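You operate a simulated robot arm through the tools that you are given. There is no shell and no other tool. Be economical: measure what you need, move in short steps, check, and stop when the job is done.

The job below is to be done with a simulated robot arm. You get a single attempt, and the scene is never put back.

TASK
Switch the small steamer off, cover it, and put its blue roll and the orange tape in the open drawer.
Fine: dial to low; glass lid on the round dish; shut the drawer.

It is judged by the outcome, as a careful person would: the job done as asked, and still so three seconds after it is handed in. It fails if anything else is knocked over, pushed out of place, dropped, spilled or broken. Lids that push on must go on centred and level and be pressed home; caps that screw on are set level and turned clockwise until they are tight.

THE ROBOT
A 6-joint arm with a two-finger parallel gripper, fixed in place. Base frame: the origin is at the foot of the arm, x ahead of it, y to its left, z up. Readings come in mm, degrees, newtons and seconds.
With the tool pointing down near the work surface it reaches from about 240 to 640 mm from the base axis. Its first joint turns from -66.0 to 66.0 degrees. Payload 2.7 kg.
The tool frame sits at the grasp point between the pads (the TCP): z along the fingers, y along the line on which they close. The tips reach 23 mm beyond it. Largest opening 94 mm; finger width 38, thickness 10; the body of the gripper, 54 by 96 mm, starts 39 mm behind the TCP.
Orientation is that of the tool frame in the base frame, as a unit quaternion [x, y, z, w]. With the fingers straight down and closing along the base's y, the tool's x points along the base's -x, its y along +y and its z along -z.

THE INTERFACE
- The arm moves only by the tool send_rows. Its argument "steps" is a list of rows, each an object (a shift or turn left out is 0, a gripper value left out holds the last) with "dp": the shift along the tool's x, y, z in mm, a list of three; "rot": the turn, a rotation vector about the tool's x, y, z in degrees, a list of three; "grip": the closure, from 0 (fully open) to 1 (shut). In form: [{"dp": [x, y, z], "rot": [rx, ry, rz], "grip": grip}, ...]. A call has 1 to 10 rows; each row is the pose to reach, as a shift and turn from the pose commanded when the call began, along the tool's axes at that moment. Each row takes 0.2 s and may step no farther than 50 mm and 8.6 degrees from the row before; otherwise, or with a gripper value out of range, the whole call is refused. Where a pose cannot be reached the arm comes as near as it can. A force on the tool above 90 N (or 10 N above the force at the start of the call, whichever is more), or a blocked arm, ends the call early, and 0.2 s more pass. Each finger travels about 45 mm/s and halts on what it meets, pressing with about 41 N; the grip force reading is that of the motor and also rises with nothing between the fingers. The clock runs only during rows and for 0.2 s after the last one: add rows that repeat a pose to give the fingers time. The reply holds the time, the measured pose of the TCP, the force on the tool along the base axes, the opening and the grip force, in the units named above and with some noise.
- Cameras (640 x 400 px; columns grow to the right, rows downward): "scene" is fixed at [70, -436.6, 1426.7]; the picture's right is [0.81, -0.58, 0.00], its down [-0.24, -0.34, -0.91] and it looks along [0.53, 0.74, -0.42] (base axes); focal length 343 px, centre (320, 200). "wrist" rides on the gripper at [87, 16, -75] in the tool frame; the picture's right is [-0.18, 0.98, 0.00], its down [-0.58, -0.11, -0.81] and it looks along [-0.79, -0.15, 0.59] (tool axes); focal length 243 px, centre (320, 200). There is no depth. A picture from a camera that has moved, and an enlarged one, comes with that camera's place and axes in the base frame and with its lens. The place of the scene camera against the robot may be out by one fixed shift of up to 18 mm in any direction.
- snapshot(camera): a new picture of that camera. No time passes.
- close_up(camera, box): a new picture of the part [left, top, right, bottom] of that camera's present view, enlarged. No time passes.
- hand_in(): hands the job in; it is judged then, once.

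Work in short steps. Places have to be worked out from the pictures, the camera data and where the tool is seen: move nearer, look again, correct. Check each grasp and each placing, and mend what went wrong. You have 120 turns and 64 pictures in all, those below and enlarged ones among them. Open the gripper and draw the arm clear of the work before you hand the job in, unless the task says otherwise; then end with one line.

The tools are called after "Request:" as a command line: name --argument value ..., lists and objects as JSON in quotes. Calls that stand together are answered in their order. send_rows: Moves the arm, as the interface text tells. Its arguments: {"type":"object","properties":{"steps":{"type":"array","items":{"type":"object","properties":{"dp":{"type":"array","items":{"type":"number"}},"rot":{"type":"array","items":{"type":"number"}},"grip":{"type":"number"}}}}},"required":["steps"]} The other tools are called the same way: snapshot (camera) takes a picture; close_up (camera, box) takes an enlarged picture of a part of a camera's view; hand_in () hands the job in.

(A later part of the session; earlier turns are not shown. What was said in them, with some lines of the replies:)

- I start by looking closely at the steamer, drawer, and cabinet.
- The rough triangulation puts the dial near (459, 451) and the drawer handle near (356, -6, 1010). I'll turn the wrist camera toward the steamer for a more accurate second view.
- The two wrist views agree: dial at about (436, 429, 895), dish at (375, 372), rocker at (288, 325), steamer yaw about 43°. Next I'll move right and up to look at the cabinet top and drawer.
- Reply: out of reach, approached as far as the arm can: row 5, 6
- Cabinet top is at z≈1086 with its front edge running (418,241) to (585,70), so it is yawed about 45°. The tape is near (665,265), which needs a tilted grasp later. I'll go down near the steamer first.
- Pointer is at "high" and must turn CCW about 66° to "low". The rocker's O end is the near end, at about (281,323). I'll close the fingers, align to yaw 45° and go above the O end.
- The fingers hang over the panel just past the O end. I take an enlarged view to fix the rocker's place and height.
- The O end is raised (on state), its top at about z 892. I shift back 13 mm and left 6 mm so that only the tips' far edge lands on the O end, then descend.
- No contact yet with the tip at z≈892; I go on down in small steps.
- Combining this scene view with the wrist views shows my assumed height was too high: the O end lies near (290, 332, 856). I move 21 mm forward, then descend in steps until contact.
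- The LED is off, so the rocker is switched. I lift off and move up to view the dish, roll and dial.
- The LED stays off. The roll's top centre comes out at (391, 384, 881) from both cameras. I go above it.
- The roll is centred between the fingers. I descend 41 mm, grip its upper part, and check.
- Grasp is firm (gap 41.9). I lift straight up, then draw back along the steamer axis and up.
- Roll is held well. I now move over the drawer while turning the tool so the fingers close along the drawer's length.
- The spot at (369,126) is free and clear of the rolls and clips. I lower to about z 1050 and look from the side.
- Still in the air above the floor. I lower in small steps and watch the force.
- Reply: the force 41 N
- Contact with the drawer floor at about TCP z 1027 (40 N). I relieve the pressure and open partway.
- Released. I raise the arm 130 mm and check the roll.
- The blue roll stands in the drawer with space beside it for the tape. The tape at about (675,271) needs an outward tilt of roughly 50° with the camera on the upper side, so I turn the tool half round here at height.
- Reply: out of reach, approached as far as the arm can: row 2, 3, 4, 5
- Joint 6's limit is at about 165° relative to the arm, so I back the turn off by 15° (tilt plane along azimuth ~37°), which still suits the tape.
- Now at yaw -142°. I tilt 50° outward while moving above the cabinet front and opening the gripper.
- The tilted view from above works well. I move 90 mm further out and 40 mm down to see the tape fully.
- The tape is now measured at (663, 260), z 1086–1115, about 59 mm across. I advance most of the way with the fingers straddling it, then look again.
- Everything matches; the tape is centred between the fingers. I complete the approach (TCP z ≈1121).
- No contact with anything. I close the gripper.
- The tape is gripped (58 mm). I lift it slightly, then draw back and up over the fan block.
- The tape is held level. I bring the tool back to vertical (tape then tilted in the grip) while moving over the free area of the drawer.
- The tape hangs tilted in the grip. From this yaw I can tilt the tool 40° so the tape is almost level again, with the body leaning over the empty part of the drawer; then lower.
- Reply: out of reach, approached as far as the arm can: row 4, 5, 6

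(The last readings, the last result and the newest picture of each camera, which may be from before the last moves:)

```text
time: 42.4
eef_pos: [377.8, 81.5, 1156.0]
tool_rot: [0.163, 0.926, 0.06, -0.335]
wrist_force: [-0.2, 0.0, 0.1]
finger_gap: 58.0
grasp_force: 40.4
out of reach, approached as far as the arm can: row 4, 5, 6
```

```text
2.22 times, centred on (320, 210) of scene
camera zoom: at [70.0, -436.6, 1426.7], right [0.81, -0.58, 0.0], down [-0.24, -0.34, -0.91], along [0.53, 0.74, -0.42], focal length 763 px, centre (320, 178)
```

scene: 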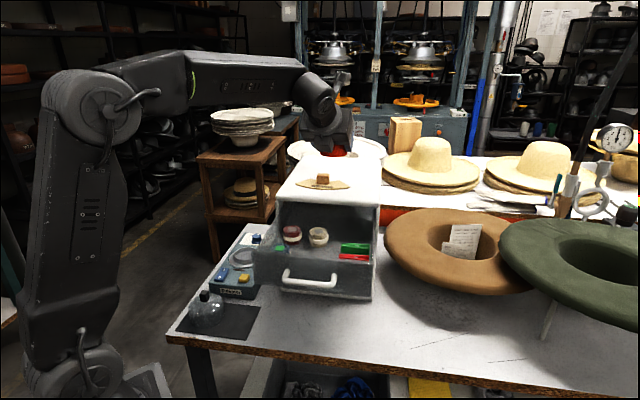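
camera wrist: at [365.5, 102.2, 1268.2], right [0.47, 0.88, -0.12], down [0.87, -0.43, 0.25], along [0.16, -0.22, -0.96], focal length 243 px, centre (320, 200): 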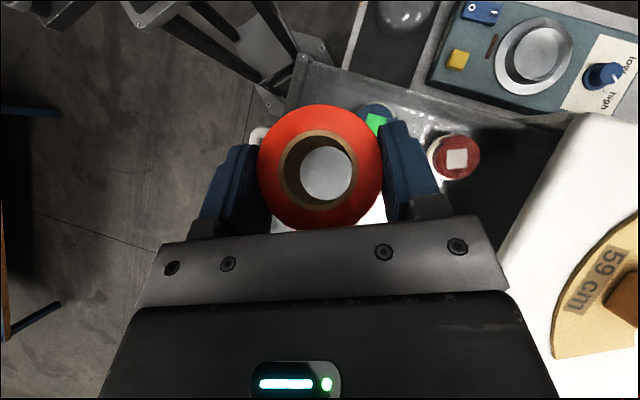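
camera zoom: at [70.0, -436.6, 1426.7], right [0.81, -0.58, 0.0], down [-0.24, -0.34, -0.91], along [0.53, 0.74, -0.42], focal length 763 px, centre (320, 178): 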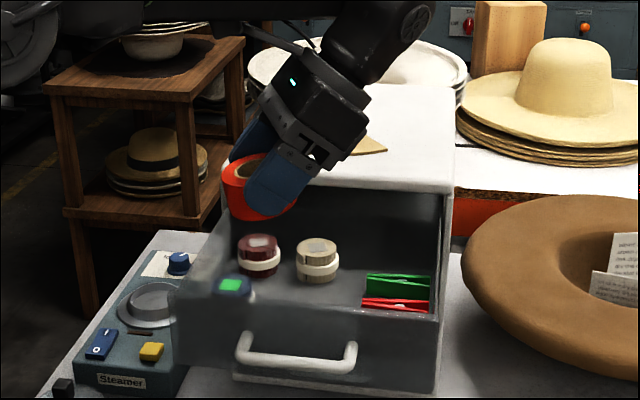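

The tape is now nearly level. I shift over the free spot and lower to about z 1060.

Request:
send_rows --steps '[{"dp": [-25, 1, 2]}, {"dp": [-50, 1.6, 5]}, {"dp": [-69, 1.6, 28]}, {"dp": [-89, 1.6, 51]}, {"dp": [-89, 1.6, 51]}]'

Request:
snapshot --camera "wrist"

Request:
close_up --camera "scene" --box '[230, 120, 410, 300]'

```text
time: 43.6
eef_pos: [412.9, 69.2, 1057.9]
tool_rot: [0.164, 0.926, 0.06, -0.336]
wrist_force: [-0.4, -0.2, -0.4]
finger_gap: 58.1
grasp_force: 40.8
```

```text
21 pictures are left
camera wrist: at [400.2, 89.6, 1171.2], right [0.47, 0.88, -0.12], down [0.87, -0.43, 0.24], along [0.16, -0.22, -0.96], focal length 243 px, centre (320, 200)
```

wrist: 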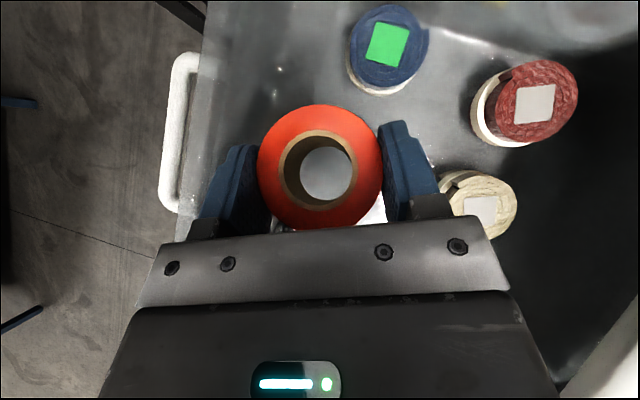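

```text
2.22 times, centred on (320, 210) of scene
camera zoom: at [70.0, -436.6, 1426.7], right [0.81, -0.58, 0.0], down [-0.24, -0.34, -0.91], along [0.53, 0.74, -0.42], focal length 763 px, centre (320, 178)
```

zoom: 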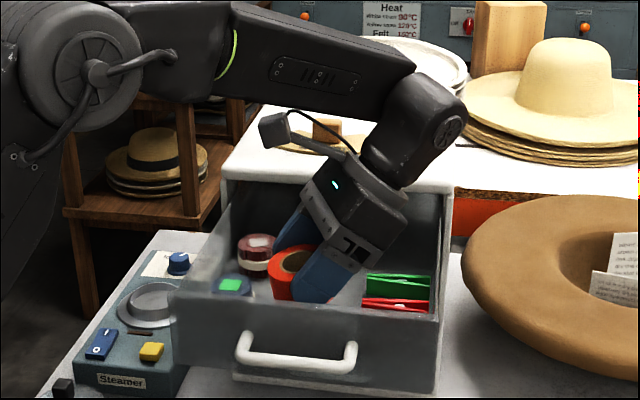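

Clear all round. I lower further in small steps, watching the force.

Request:
send_rows --steps '[{"dp": [-8, 0, 9.5]}, {"dp": [-16, 0, 19]}, {"dp": [-19, 0, 23]}, {"dp": [-19, 0, 23]}]'

```text
time: 44.6
eef_pos: [412.0, 68.9, 1029.3]
tool_rot: [0.164, 0.925, 0.06, -0.336]
wrist_force: [-0.9, -0.1, -1.3]
finger_gap: 57.9
grasp_force: 40.4
```

Request:
send_rows --steps '[{"dp": [-2, 0, 2.4]}, {"dp": [-4, 0, 4.8]}, {"dp": [-4, 0, 4.8]}]'

Request:
close_up --camera "wrist" --box '[180, 60, 500, 260]'

```text
time: 45.4
eef_pos: [412.1, 70.0, 1024.7]
tool_rot: [0.162, 0.926, 0.06, -0.336]
wrist_force: [0.3, 0.0, 9.9]
finger_gap: 58.1
grasp_force: 41.0
```

```text
2.00 times, centred on (340, 160) of wrist
camera zoom: at [400.1, 90.4, 1136.7], right [0.47, 0.88, -0.12], down [0.87, -0.43, 0.25], along [0.16, -0.22, -0.96], focal length 485 px, centre (280, 280)
```

zoom: 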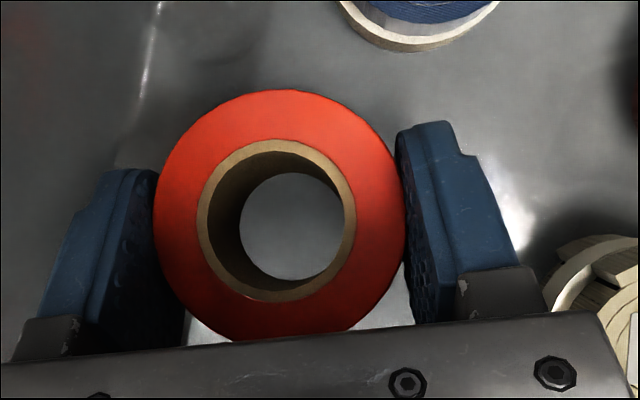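

Contact at 10 N. I open slightly to release the tape.

Request:
send_rows --steps '[{"dp": [0, 0, 0], "grip": 0.28}, {"grip": 0.28}, {"grip": 0.28}]'

Request:
snapshot --camera "wrist"

```text
time: 46.2
eef_pos: [413.4, 69.0, 1022.5]
tool_rot: [0.164, 0.925, 0.061, -0.336]
wrist_force: [0.1, -0.2, -0.2]
finger_gap: 67.9
grasp_force: 0.1
```

```text
18 pictures are left
camera wrist: at [400.2, 90.4, 1135.9], right [0.47, 0.88, -0.12], down [0.87, -0.43, 0.25], along [0.16, -0.22, -0.96], focal length 243 px, centre (320, 200)
```

wrist: 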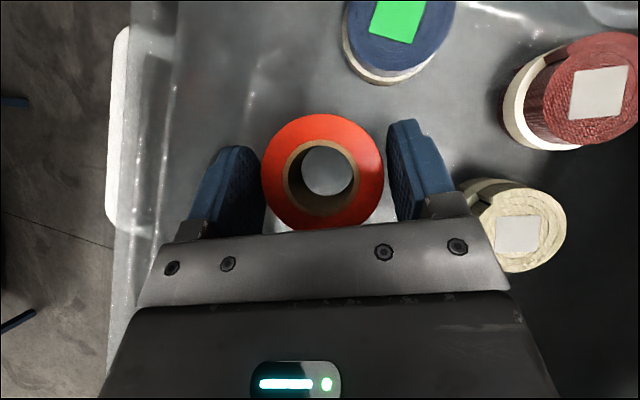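

The tape lies flat in the drawer. I rise vertically clear of it.

Request:
send_rows --steps '[{"dp": [10, 0, -12]}, {"dp": [26, 0, -31]}, {"dp": [45, 0, -54]}, {"dp": [64, 0, -77]}, {"dp": [64, 0, -77]}]'

Request:
send_rows --steps '[{"dp": [10, 0, 0], "rot": [0, -8, 0]}, {"dp": [20, 0, 0], "rot": [0, -16, 0]}, {"dp": [30, 0, 0], "rot": [0, -24, 0]}, {"dp": [40, 0, 0], "rot": [0, -32, 0]}, {"dp": [50, 0, 0], "rot": [0, -40, 0]}, {"dp": [50, 0, 0], "rot": [0, -40, 0]}]'

Request:
close_up --camera "scene" --box '[170, 180, 390, 340]'

```text
time: 47.4
eef_pos: [413.0, 70.3, 1123.1]
tool_rot: [0.164, 0.925, 0.059, -0.337]
wrist_force: [0.5, 0.8, -0.5]
finger_gap: 67.8
grasp_force: 0.0
```

```text
time: 48.8
eef_pos: [377.4, 81.6, 1155.1]
tool_rot: [0.174, 0.985, 0.001, 0.001]
wrist_force: [0.8, -0.3, 0.3]
finger_gap: 67.6
grasp_force: 0.0
```

```text
2.50 times, centred on (280, 260) of scene
camera zoom: at [69.9, -436.6, 1426.7], right [0.81, -0.58, 0.0], down [-0.24, -0.34, -0.91], along [0.53, 0.74, -0.42], focal length 858 px, centre (420, 50)
```

zoom: 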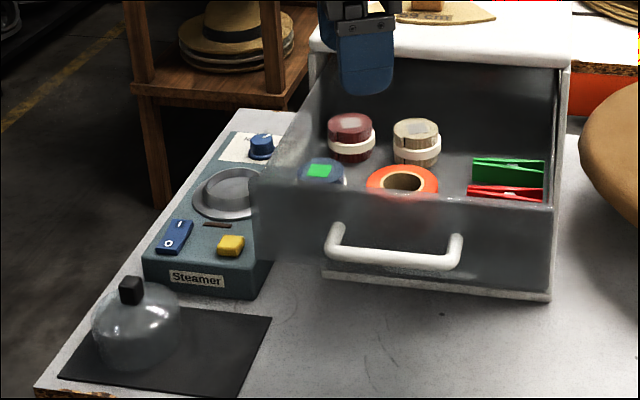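

Both items lie in the drawer. Next I close the fingers, turn to yaw 45°, and go in front of the handle.

Request:
send_rows --steps '[{"dp": [3, -17, 0], "rot": [0, 0, -8.2], "grip": 1}, {"dp": [6, -35, 0], "rot": [0, 0, -16.3]}, {"dp": [8, -52, 0], "rot": [0, 0, -24.5]}, {"dp": [11, -69, 0], "rot": [0, 0, -32.5]}, {"dp": [14, -87, 0], "rot": [0, 0, -40.7]}, {"dp": [17, -104, 0], "rot": [0, 0, -48.8]}, {"dp": [19, -121, 0], "rot": [0, 0, -57]}, {"dp": [21.7, -138, 0], "rot": [0, 0, -65]}, {"dp": [21.7, -138, 0], "rot": [0, 0, -65]}]'

Request:
snapshot --camera "wrist"

```text
time: 50.8
eef_pos: [308.8, -41.1, 1154.8]
tool_rot: [-0.383, 0.924, 0.001, 0.0]
wrist_force: [0.2, 0.1, 0.0]
finger_gap: 0.0
grasp_force: 40.8
```

```text
16 pictures are left
camera wrist: at [234.8, -91.1, 1228.9], right [-0.57, 0.82, 0.0], down [0.49, 0.33, 0.81], along [0.67, 0.46, -0.59], focal length 243 px, centre (320, 200)
```

wrist: 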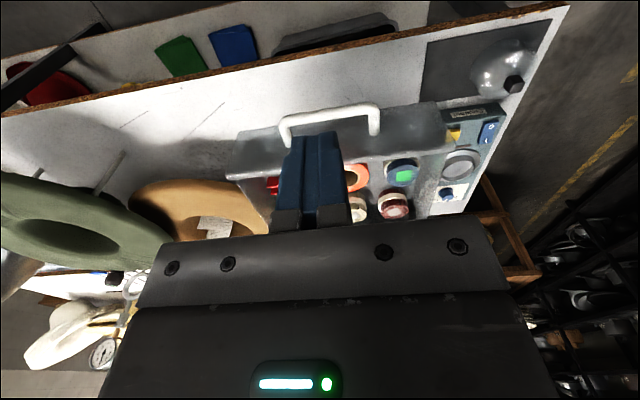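

The handle bar is at a≈240 along the drawer axis, centred on my line. I descend in front of it and look.

Request:
send_rows --steps '[{"dp": [0, 0, 40]}, {"dp": [0, 0, 80]}, {"dp": [0, 0, 120]}, {"dp": [0, 0, 138]}, {"dp": [-12, 0, 138]}, {"dp": [-12, 0, 138]}]'

Request:
close_up --camera "scene" --box '[230, 180, 390, 320]'

```text
time: 52.2
eef_pos: [317.8, -32.5, 1015.5]
tool_rot: [-0.383, 0.924, -0.001, 0.001]
wrist_force: [-0.5, -0.5, -0.4]
finger_gap: 0.0
grasp_force: 41.2
```

```text
2.86 times, centred on (310, 250) of scene
camera zoom: at [70.0, -436.6, 1426.7], right [0.81, -0.58, 0.0], down [-0.24, -0.34, -0.91], along [0.53, 0.74, -0.42], focal length 981 px, centre (349, 57)
```

zoom: 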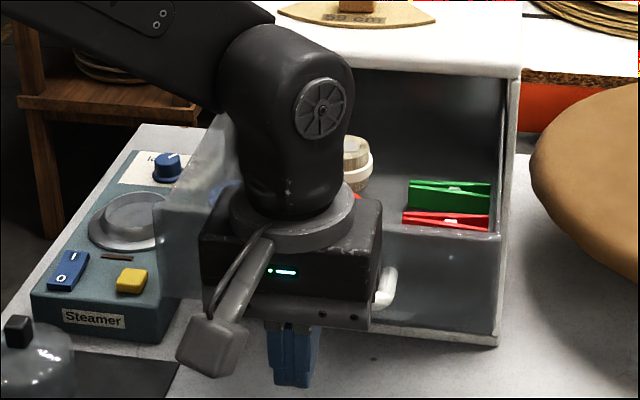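

Fingertips are in line with the handle. I push slowly inward.

Request:
send_rows --steps '[{"dp": [-6, 0, 0]}, {"dp": [-12, 0, 0]}, {"dp": [-18, 0, 0]}, {"dp": [-25, 0, 0]}, {"dp": [-33, 0, 0]}, {"dp": [-41, 0, 0]}, {"dp": [-50, 0, 0]}, {"dp": [-59, 0, 0]}, {"dp": [-67, 0, 0]}, {"dp": [-74, 0, 0]}]'

Request:
close_up --camera "scene" --box '[230, 160, 390, 320]'

```text
time: 54.4
eef_pos: [371.5, 20.1, 1017.6]
tool_rot: [-0.382, 0.924, 0.0, 0.0]
wrist_force: [0.8, -1.3, -0.1]
finger_gap: 0.1
grasp_force: 41.2
```

```text
2.50 times, centred on (310, 240) of scene
camera zoom: at [70.0, -436.6, 1426.7], right [0.81, -0.58, 0.0], down [-0.24, -0.34, -0.91], along [0.53, 0.74, -0.42], focal length 858 px, centre (345, 100)
```

zoom: 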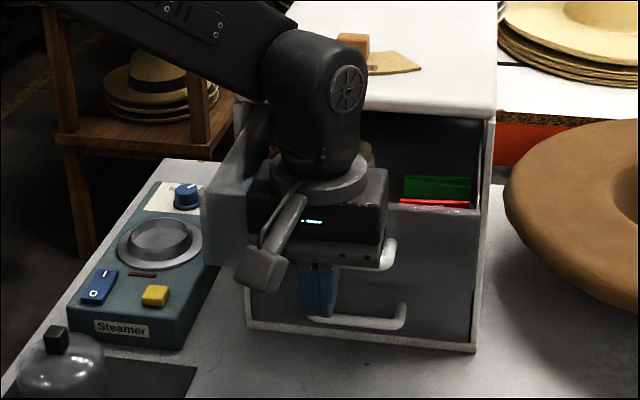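

The drawer is sliding in properly. I continue.

Request:
send_rows --steps '[{"dp": [-8, 0, 0]}, {"dp": [-18, 0, 0]}, {"dp": [-28, 0, 0]}, {"dp": [-38, 0, 0]}, {"dp": [-48, 0, 0]}, {"dp": [-58, 0, 0]}, {"dp": [-68, 0, 0]}, {"dp": [-78, 0, 0]}, {"dp": [-88, 0, 0]}, {"dp": [-98, 0, 0]}]'

Request:
send_rows --steps '[{"dp": [-6, 0, 0]}, {"dp": [-12, 0, 0]}, {"dp": [-18, 0, 0]}, {"dp": [-22, 0, 0]}, {"dp": [-26, 0, 0]}, {"dp": [-30, 0, 0]}]'

Request:
close_up --camera "scene" --box '[230, 160, 390, 320]'

```text
time: 56.6
eef_pos: [438.4, 90.0, 1018.2]
tool_rot: [-0.383, 0.924, -0.001, 0.001]
wrist_force: [0.2, -1.0, 0.0]
finger_gap: 0.1
grasp_force: 40.7
```

```text
time: 58.0
eef_pos: [459.5, 109.3, 1017.5]
tool_rot: [-0.383, 0.924, -0.001, 0.002]
wrist_force: [-0.4, -0.2, 0.0]
finger_gap: 0.1
grasp_force: 40.6
```

```text
2.50 times, centred on (310, 240) of scene
camera zoom: at [70.0, -436.6, 1426.7], right [0.81, -0.58, 0.0], down [-0.24, -0.34, -0.91], along [0.53, 0.74, -0.42], focal length 858 px, centre (345, 100)
```

zoom: 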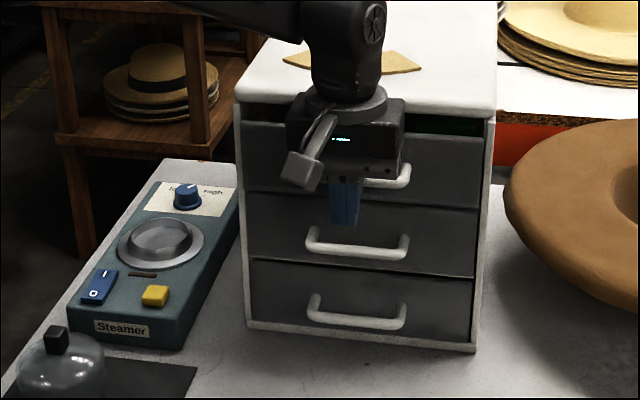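

Nearly shut. I push on in small steps until the force rises.

Request:
send_rows --steps '[{"dp": [-5, 0, 0]}, {"dp": [-10, 0, 0]}, {"dp": [-15, 0, 0]}]'

Request:
close_up --camera "scene" --box '[270, 160, 370, 260]'

```text
time: 58.8
eef_pos: [465.3, 117.0, 1016.5]
tool_rot: [-0.382, 0.924, -0.001, -0.009]
wrist_force: [-45.5, -37.2, 16.6]
finger_gap: 0.0
grasp_force: 40.5
```

```text
4.00 times, centred on (320, 210) of scene
camera zoom: at [68.3, -437.8, 1426.4], right [0.81, -0.58, 0.0], down [-0.24, -0.34, -0.91], along [0.53, 0.74, -0.42], focal length 1373 px, centre (320, 160)
```

zoom: 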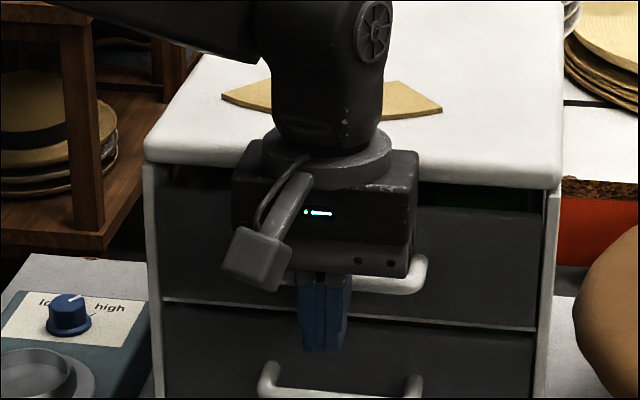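

Firm stop at about 59 N: the drawer is at its end. I back off along the same line and check.

Request:
send_rows --steps '[{"dp": [20, 0, 0]}, {"dp": [50, 0, 0]}, {"dp": [90, 0, 0]}, {"dp": [130, 0, -20]}, {"dp": [150, 10, -60]}, {"dp": [150, 40, -80]}, {"dp": [150, 80, -80]}, {"dp": [150, 120, -80]}, {"dp": [150, 120, -80]}]'

Request:
close_up --camera "scene" --box '[180, 160, 380, 320]'

Request:
snapshot --camera "wrist"

```text
time: 60.8
eef_pos: [279.6, 101.5, 1096.2]
tool_rot: [-0.383, 0.924, 0.0, 0.0]
wrist_force: [-0.2, -0.6, 0.1]
finger_gap: 0.0
grasp_force: 41.2
```

```text
2.50 times, centred on (280, 240) of scene
camera zoom: at [69.9, -436.6, 1426.7], right [0.81, -0.58, 0.0], down [-0.24, -0.34, -0.91], along [0.53, 0.74, -0.42], focal length 858 px, centre (420, 100)
```

zoom: 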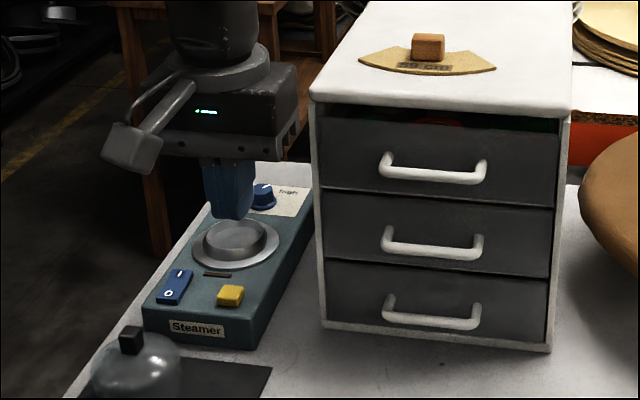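

```text
10 pictures are left
camera wrist: at [207.7, 51.8, 1170.1], right [-0.56, 0.83, 0.0], down [0.49, 0.33, 0.81], along [0.67, 0.46, -0.59], focal length 243 px, centre (320, 200)
```

wrist: 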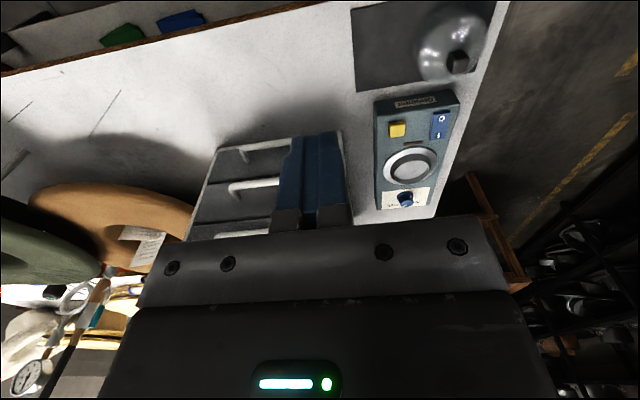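

The drawer is fully shut, flush with the others. With 10 pictures left I'll be sparing; now I go to the steamer dial, first moving left, then forward and down.

Request:
send_rows --steps '[{"dp": [0, 40, 0], "grip": 0}, {"dp": [0, 80, 0]}, {"dp": [0, 122, 0]}, {"dp": [-45, 122, 20]}, {"dp": [-90, 122, 40]}, {"dp": [-130, 122, 65]}, {"dp": [-170, 122, 90]}, {"dp": [-210, 122, 115]}, {"dp": [-250, 122, 135]}, {"dp": [-293, 122, 155]}]'

Request:
snapshot --camera "wrist"

```text
time: 63.0
eef_pos: [401.7, 392.2, 940.0]
tool_rot: [-0.383, 0.924, 0.001, 0.001]
wrist_force: [-0.4, -0.2, 1.0]
finger_gap: 94.0
grasp_force: 0.1
```

```text
9 pictures are left
camera wrist: at [328.4, 341.1, 1014.7], right [-0.56, 0.83, 0.0], down [0.49, 0.33, 0.81], along [0.67, 0.46, -0.59], focal length 243 px, centre (320, 200)
```

wrist: 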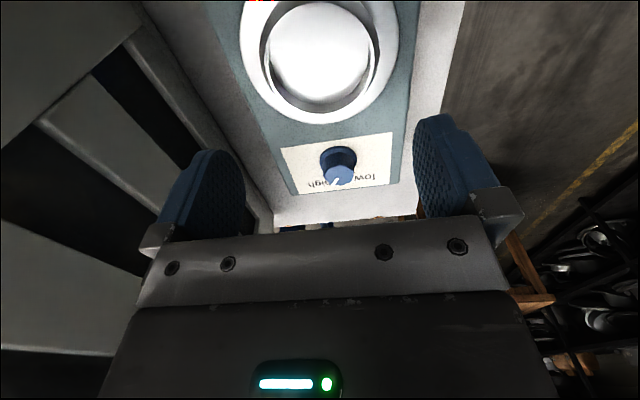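

Dish centre works out at (382, 378), the dial at (451, 446) with its top near z 869. I move over the dial with the fingers partly open, turning to yaw 12° for a 66° counterclockwise turn.

Request:
send_rows --steps '[{"dp": [-18, 1, 12], "rot": [0, 0, 8.25], "grip": 0.36}, {"dp": [-36, 2, 22], "rot": [0, 0, 16.5]}, {"dp": [-55, 2.5, 32], "rot": [0, 0, 24.75]}, {"dp": [-73, 3.2, 37], "rot": [0, 0, 33]}, {"dp": [-73, 3.2, 37], "rot": [0, 0, 33]}]'

Request:
snapshot --camera "wrist"

```text
time: 64.2
eef_pos: [449.8, 448.1, 905.2]
tool_rot: [-0.103, 0.995, 0.001, 0.0]
wrist_force: [-0.6, 0.7, -0.1]
finger_gap: 60.5
grasp_force: 0.0
```

```text
8 pictures are left
camera wrist: at [361.0, 446.4, 979.8], right [-0.02, 1.0, 0.0], down [0.59, 0.01, 0.81], along [0.81, 0.02, -0.59], focal length 243 px, centre (320, 200)
```

wrist: 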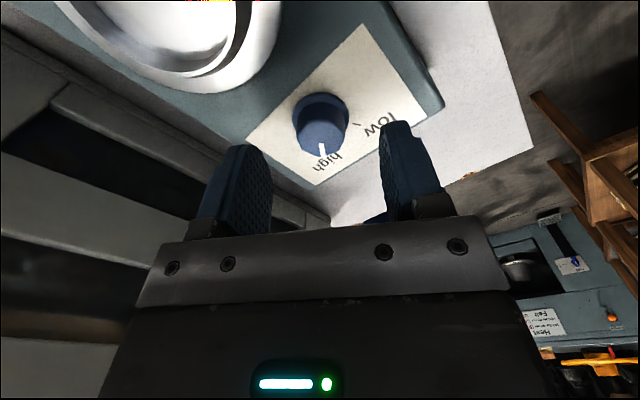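

The dial is centred between the fingers. I descend 26 mm and close on the knob.

Request:
send_rows --steps '[{"dp": [0, 0.8, 10]}, {"dp": [0, 0.8, 20]}, {"dp": [0, 0.8, 26]}, {"dp": [0, 0.8, 26], "grip": 1}, {"dp": [0, 0.8, 26], "grip": 1}, {"dp": [0, 0.8, 26], "grip": 1}]'

```text
time: 65.6
eef_pos: [451.2, 448.0, 879.2]
tool_rot: [-0.104, 0.995, 0.001, 0.001]
wrist_force: [-0.2, 0.7, -1.7]
finger_gap: 28.6
grasp_force: 45.4
```

The knob is gripped (28.6 mm). I turn it counterclockwise by 66°.

Request:
send_rows --steps '[{"rot": [0, 0, -8.25]}, {"rot": [0, 0, -16.5]}, {"rot": [0, 0, -24.75]}, {"rot": [0, 0, -33]}, {"rot": [0, 0, -41.25]}, {"rot": [0, 0, -49.5]}, {"rot": [0, 0, -57.75]}, {"rot": [0, 0, -66]}, {"rot": [0, 0, -66]}]'

```text
time: 67.6
eef_pos: [453.9, 442.2, 879.8]
tool_rot: [-0.628, 0.778, -0.003, 0.001]
wrist_force: [19.0, -22.1, -10.7]
finger_gap: 28.6
grasp_force: 45.5
```

There is some side force, so I release the knob and rise to look at the pointer.

Request:
send_rows --steps '[{"grip": 0.36}, {"grip": 0.36}, {"grip": 0.36}, {"dp": [0, 0, -20]}, {"dp": [20, 0, -45]}, {"dp": [40, 0, -65]}, {"dp": [40, 0, -65]}]'

Request:
close_up --camera "wrist" --box '[220, 40, 420, 165]'

```text
time: 69.2
eef_pos: [441.3, 406.7, 945.2]
tool_rot: [-0.629, 0.777, -0.001, 0.001]
wrist_force: [-0.1, 0.5, -0.5]
finger_gap: 60.0
grasp_force: 0.1
```

```text
3.20 times, centred on (320, 102) of wrist
camera zoom: at [406.7, 325.9, 1019.4], right [-0.92, 0.38, 0.0], down [0.23, 0.55, 0.81], along [0.31, 0.74, -0.59], focal length 776 px, centre (320, 512)
```

zoom: 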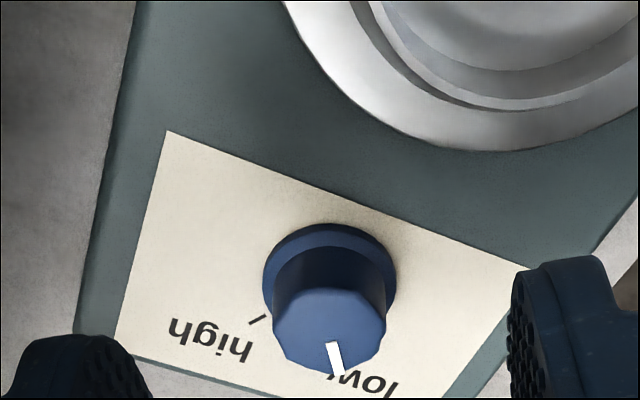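

The pointer now stands at the low mark (about 76.7°, with the mark at about 76.5°). Next, the lid: its knob triangulates to about (227, 254, 880). I go above it.

Request:
send_rows --steps '[{"dp": [28, 25, -15], "rot": [0, 0, 5], "grip": 0.5}, {"dp": [56, 50, -30], "rot": [0, 0, 10]}, {"dp": [84, 76, -40], "rot": [0, 0, 15]}, {"dp": [112, 101, -40], "rot": [0, 0, 20]}, {"dp": [139, 126, -40], "rot": [0, 0, 25]}, {"dp": [167, 151, -40], "rot": [0, 0, 30]}, {"dp": [194.7, 176.8, -40], "rot": [0, 0, 33]}, {"dp": [194.7, 176.8, -40], "rot": [0, 0, 33]}]'

Request:
snapshot --camera "wrist"

```text
time: 71.0
eef_pos: [225.2, 254.9, 984.4]
tool_rot: [-0.383, 0.924, 0.001, 0.0]
wrist_force: [0.8, 0.6, -0.7]
finger_gap: 47.0
grasp_force: 0.0
```

```text
6 pictures are left
camera wrist: at [152.1, 204.9, 1058.7], right [-0.56, 0.83, 0.0], down [0.49, 0.33, 0.81], along [0.67, 0.46, -0.59], focal length 243 px, centre (320, 200)
```

wrist: 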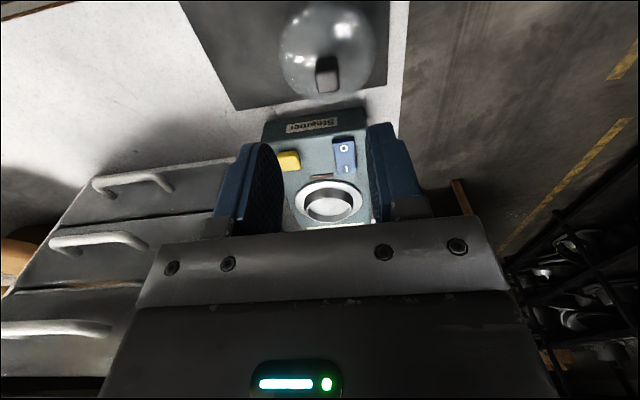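

The knob is at about (227, 264) with top near z 873. I correct by 9 mm, descend to just over the dome and close on the knob.

Request:
send_rows --steps '[{"dp": [-7.7, 5.2, 20]}, {"dp": [-7.7, 5.2, 50]}, {"dp": [-7.7, 5.2, 80]}, {"dp": [-7.7, 5.2, 92]}, {"dp": [-7.7, 5.2, 98]}, {"dp": [-7.7, 5.2, 98]}]'

Request:
close_up --camera "scene" --box '[160, 230, 280, 350]'

```text
time: 72.4
eef_pos: [229.4, 264.5, 885.6]
tool_rot: [-0.382, 0.924, 0.001, 0.002]
wrist_force: [0.1, 0.2, -0.2]
finger_gap: 47.2
grasp_force: 0.1
```

```text
3.33 times, centred on (220, 290) of scene
camera zoom: at [70.0, -436.6, 1426.7], right [0.81, -0.58, 0.0], down [-0.24, -0.34, -0.91], along [0.53, 0.74, -0.42], focal length 1144 px, centre (653, -100)
```

zoom: 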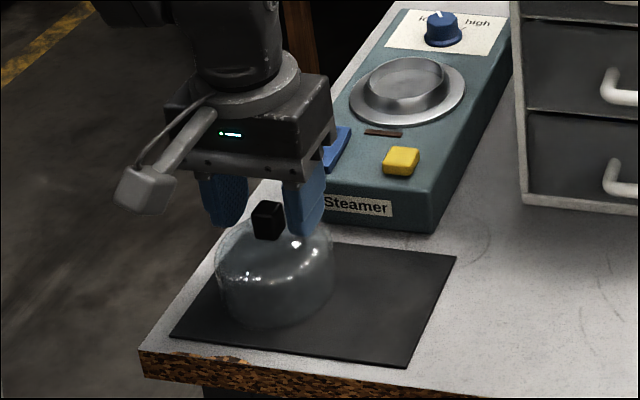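

The knob is between the fingers (and the dial pointer is seen at "low"). I lower 2 mm and close.

Request:
send_rows --steps '[{"dp": [0, 0, 2]}, {"dp": [0, 0, 2], "grip": 1}, {"dp": [0, 0, 2], "grip": 1}, {"dp": [0, 0, 2], "grip": 1}, {"dp": [0, 0, 2], "grip": 1}]'

```text
time: 73.6
eef_pos: [229.2, 264.0, 883.2]
tool_rot: [-0.383, 0.924, 0.001, 0.001]
wrist_force: [-0.9, -0.5, -0.5]
finger_gap: 17.4
grasp_force: 41.3
```

Knob gripped (17.4 mm). I lift straight up 100 mm and look at how the lid hangs.

Request:
send_rows --steps '[{"dp": [0, 0, -10]}, {"dp": [0, 0, -40]}, {"dp": [0, 0, -75]}, {"dp": [0, 0, -110]}, {"dp": [0, 0, -110]}]'

Request:
snapshot --camera "wrist"

```text
time: 74.8
eef_pos: [229.6, 263.4, 992.1]
tool_rot: [-0.382, 0.924, 0.0, 0.0]
wrist_force: [0.1, 0.1, -0.1]
finger_gap: 17.3
grasp_force: 40.7
```

```text
4 pictures are left
camera wrist: at [155.7, 213.2, 1067.8], right [-0.56, 0.83, 0.0], down [0.49, 0.33, 0.81], along [0.67, 0.46, -0.59], focal length 243 px, centre (320, 200)
```

wrist: 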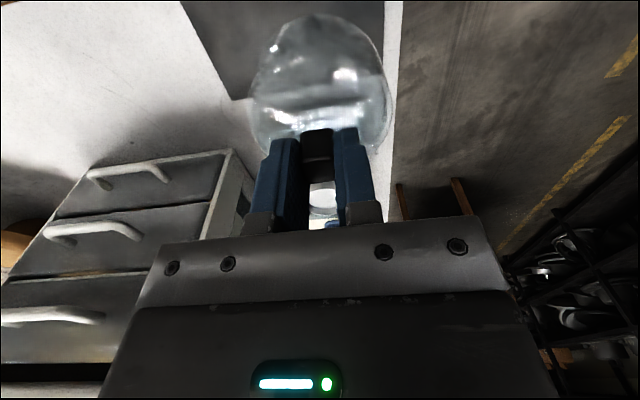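

The lid hangs level and is laterally centred. I carry it to above the dish at (382, 378) and stop some 15 mm above the rim to compare.

Request:
send_rows --steps '[{"dp": [-30, -4, -5]}, {"dp": [-65, -9, -5]}, {"dp": [-105, -15, -5]}, {"dp": [-145, -21, -5]}, {"dp": [-175, -25, 0]}, {"dp": [-188.8, -26.7, 12]}, {"dp": [-188.8, -26.7, 27]}, {"dp": [-188.8, -26.7, 27]}]'

Request:
snapshot --camera "wrist"

```text
time: 76.6
eef_pos: [383.0, 379.7, 965.3]
tool_rot: [-0.383, 0.924, 0.001, 0.001]
wrist_force: [-0.3, 0.3, -0.9]
finger_gap: 17.5
grasp_force: 40.6
```

```text
3 pictures are left
camera wrist: at [309.6, 328.8, 1041.0], right [-0.56, 0.83, 0.0], down [0.49, 0.33, 0.81], along [0.67, 0.46, -0.59], focal length 243 px, centre (320, 200)
```

wrist: 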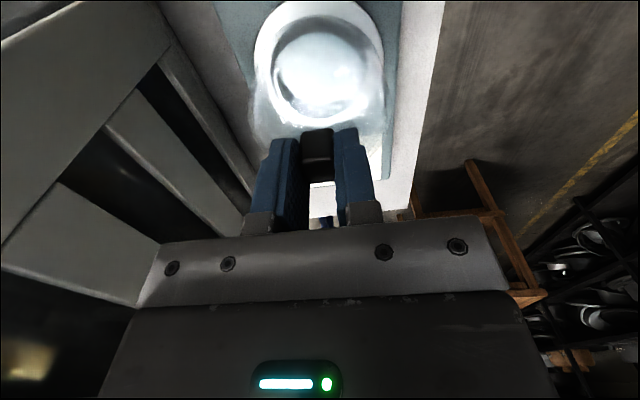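

Recomputing the dish centre from its flange edges in several views gives (386.5, 381.5). I shift there and lower gently to near the rim.

Request:
send_rows --steps '[{"dp": [-3.7, -1.2, 5]}, {"dp": [-3.7, -1.2, 11]}, {"dp": [-3.7, -1.2, 17]}, {"dp": [-3.7, -1.2, 17]}]'

```text
time: 77.6
eef_pos: [386.0, 381.4, 950.2]
tool_rot: [-0.383, 0.924, 0.0, 0.001]
wrist_force: [-0.7, 0.4, -0.7]
finger_gap: 17.2
grasp_force: 40.8
```

No contact yet; I take 6 mm more in small steps.

Request:
send_rows --steps '[{"dp": [0, 0, 3]}, {"dp": [0, 0, 6]}, {"dp": [0, 0, 6]}]'

```text
time: 78.4
eef_pos: [385.1, 380.7, 944.6]
tool_rot: [-0.382, 0.924, 0.0, 0.001]
wrist_force: [0.1, 0.4, -0.1]
finger_gap: 17.4
grasp_force: 40.7
```

Request:
send_rows --steps '[{"dp": [0, 0, 2]}, {"dp": [0, 0, 4]}, {"dp": [0, 0, 4]}]'

Request:
close_up --camera "wrist" --box '[220, 0, 420, 180]'

```text
time: 79.2
eef_pos: [385.8, 380.2, 940.9]
tool_rot: [-0.383, 0.924, 0.0, 0.002]
wrist_force: [3.5, 1.9, 3.6]
finger_gap: 17.5
grasp_force: 41.5
```

```text
2.22 times, centred on (320, 90) of wrist
camera zoom: at [313.1, 330.8, 1015.2], right [-0.56, 0.83, 0.0], down [0.48, 0.33, 0.81], along [0.67, 0.46, -0.59], focal length 539 px, centre (320, 444)
```

zoom: 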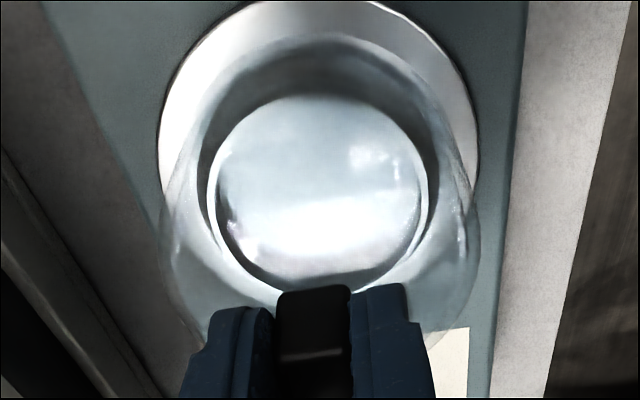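

First light contact at z≈941 with a reaction toward +x+y, meaning the lid sits slightly behind centre. I raise 2 mm, shift 2 mm forward and 0.7 mm right, and try again.

Request:
send_rows --steps '[{"dp": [0, 0, -2]}, {"dp": [-2, -0.7, -2]}, {"dp": [-2, -0.7, 0]}, {"dp": [-2, -0.7, 1]}, {"dp": [-2, -0.7, 1]}]'

```text
time: 80.4
eef_pos: [387.6, 382.4, 938.4]
tool_rot: [-0.383, 0.924, 0.0, 0.0]
wrist_force: [0.3, 0.7, -0.1]
finger_gap: 17.3
grasp_force: 40.4
```

The force vanished and it went lower. I continue down in 2 mm steps.

Request:
send_rows --steps '[{"dp": [0, 0, 1]}, {"dp": [0, 0, 2]}, {"dp": [0, 0, 2]}]'

```text
time: 81.2
eef_pos: [386.8, 382.5, 937.8]
tool_rot: [-0.382, 0.924, 0.0, 0.003]
wrist_force: [3.4, 2.7, 5.5]
finger_gap: 17.2
grasp_force: 40.9
```

Contact again with the same direction; I shift another 2 mm forward.

Request:
send_rows --steps '[{"dp": [0, 0, -2]}, {"dp": [-2, 0, -2]}, {"dp": [-2, 0, 0]}, {"dp": [-2, 0, 1]}, {"dp": [-2, 0, 1]}]'

```text
time: 82.4
eef_pos: [389.5, 383.5, 935.4]
tool_rot: [-0.383, 0.924, -0.001, 0.0]
wrist_force: [-0.3, 1.0, -0.4]
finger_gap: 17.5
grasp_force: 41.4
```

Request:
send_rows --steps '[{"dp": [0, 0, 1]}, {"dp": [0, 0, 2]}, {"dp": [0, 0, 2]}]'

```text
time: 83.2
eef_pos: [390.4, 382.7, 933.2]
tool_rot: [-0.383, 0.924, 0.0, 0.0]
wrist_force: [-0.5, 0.0, -0.3]
finger_gap: 17.3
grasp_force: 41.4
```

No force; it keeps going down. Two more millimetres at a time.

Request:
send_rows --steps '[{"dp": [0, 0, 1.5]}, {"dp": [0, 0, 3]}, {"dp": [0, 0, 3]}]'

```text
time: 84.0
eef_pos: [389.2, 383.2, 930.3]
tool_rot: [-0.383, 0.924, 0.0, 0.001]
wrist_force: [0.0, -0.5, -0.1]
finger_gap: 17.3
grasp_force: 40.9
```

Request:
send_rows --steps '[{"dp": [0, 0, 1.5]}, {"dp": [0, 0, 3]}, {"dp": [0, 0, 3]}]'

```text
time: 84.8
eef_pos: [389.6, 382.2, 931.0]
tool_rot: [-0.383, 0.924, 0.001, 0.003]
wrist_force: [-6.1, -11.4, 28.6]
finger_gap: 16.9
grasp_force: 40.9
```

Firm stop at z≈930 with the lid 11 mm below first touch: it appears seated on the flange. I ease off, release the knob, and rise.

Request:
send_rows --steps '[{"dp": [0, 0, -2.5]}, {"dp": [0, 0, -2.5], "grip": 0.5}, {"dp": [0, 0, -2.5], "grip": 0.5}, {"dp": [0, 0, -2.5], "grip": 0.5}, {"dp": [0, 0, -25]}, {"dp": [0, 0, -45]}, {"dp": [0, 0, -45]}]'

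Request:
close_up --camera "wrist" --box '[200, 0, 440, 180]'

```text
time: 86.4
eef_pos: [388.2, 382.4, 974.2]
tool_rot: [-0.383, 0.924, 0.0, 0.001]
wrist_force: [-0.2, 0.2, 0.3]
finger_gap: 46.9
grasp_force: 0.1
```

```text
2.22 times, centred on (320, 90) of wrist
camera zoom: at [316.2, 332.1, 1048.9], right [-0.56, 0.83, 0.0], down [0.49, 0.33, 0.81], along [0.67, 0.46, -0.59], focal length 539 px, centre (320, 444)
```

zoom: 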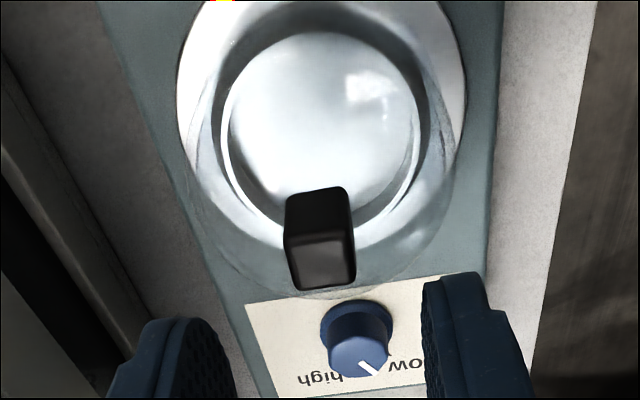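

The lid sits level and concentric on the dish, and the pointer reads low. I close the fingers and press on the knob to seat it home.

Request:
send_rows --steps '[{"grip": 1}, {"grip": 1}, {"grip": 1}, {"dp": [0, 0, 10]}, {"dp": [0, 0, 18]}, {"dp": [0, 0, 22]}, {"dp": [0, 0, 22]}]'

```text
time: 88.0
eef_pos: [388.3, 383.3, 950.1]
tool_rot: [-0.383, 0.924, 0.001, 0.001]
wrist_force: [0.0, -0.5, -0.5]
finger_gap: 0.1
grasp_force: 41.6
```

Request:
send_rows --steps '[{"dp": [0, 0, 2]}, {"dp": [0, 0, 4]}, {"dp": [0, 0, 6]}, {"dp": [0, 0, 6]}]'

```text
time: 89.0
eef_pos: [388.8, 384.2, 948.2]
tool_rot: [-0.382, 0.924, 0.001, 0.002]
wrist_force: [-13.1, -9.5, 33.6]
finger_gap: 0.0
grasp_force: 41.7
```

Contact at 34 N on the knob top. I press a little more.

Request:
send_rows --steps '[{"dp": [0, 0, 1.5]}, {"dp": [0, 0, 3]}, {"dp": [0, 0, 3]}]'

```text
time: 89.8
eef_pos: [388.3, 382.6, 949.6]
tool_rot: [-0.383, 0.924, 0.002, 0.006]
wrist_force: [-15.7, -11.1, 47.9]
finger_gap: 0.4
grasp_force: 40.9
```

It is solid under 48 N with no further travel, so the lid is home. I lift off, open, draw the arm clear, and take a last look.

Request:
send_rows --steps '[{"dp": [0, 0, -10]}, {"dp": [0, 0, -40]}, {"dp": [0, 0, -80], "grip": 0}, {"dp": [30, 0, -120]}, {"dp": [70, 0, -150]}, {"dp": [110, 0, -180]}, {"dp": [150, 0, -210]}, {"dp": [180, 0, -240]}, {"dp": [180, 30, -270]}, {"dp": [180, 30, -270]}]'

Request:
close_up --camera "scene" --box '[170, 130, 390, 330]'

```text
time: 92.0
eef_pos: [239.3, 279.2, 1212.5]
tool_rot: [-0.382, 0.924, 0.0, 0.001]
wrist_force: [-0.4, -0.1, -0.4]
finger_gap: 94.0
grasp_force: 0.1
```

```text
2.00 times, centred on (280, 230) of scene
camera zoom: at [70.0, -436.6, 1426.7], right [0.81, -0.58, 0.0], down [-0.24, -0.34, -0.91], along [0.53, 0.74, -0.42], focal length 686 px, centre (400, 140)
```

zoom: 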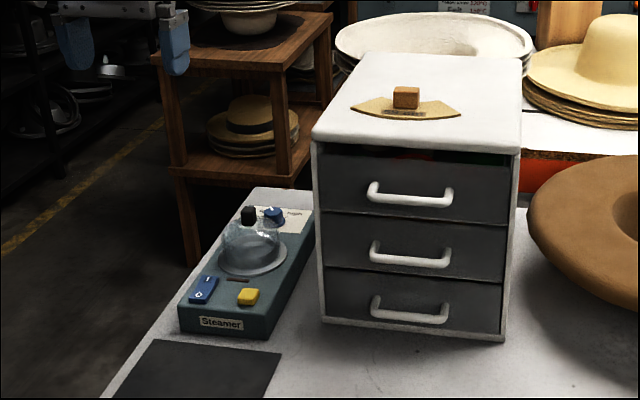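

The last view shows the lid level on the dish, the indicator off, the drawer shut and the fan block where it was. I'm handing in.

Request:
hand_in

```text
The job is handed in.
```

The job is done and handed in: the steamer is switched off, its dial is at low, the glass lid is pressed home on the dish, and the blue roll and orange tape are in the shut drawer.
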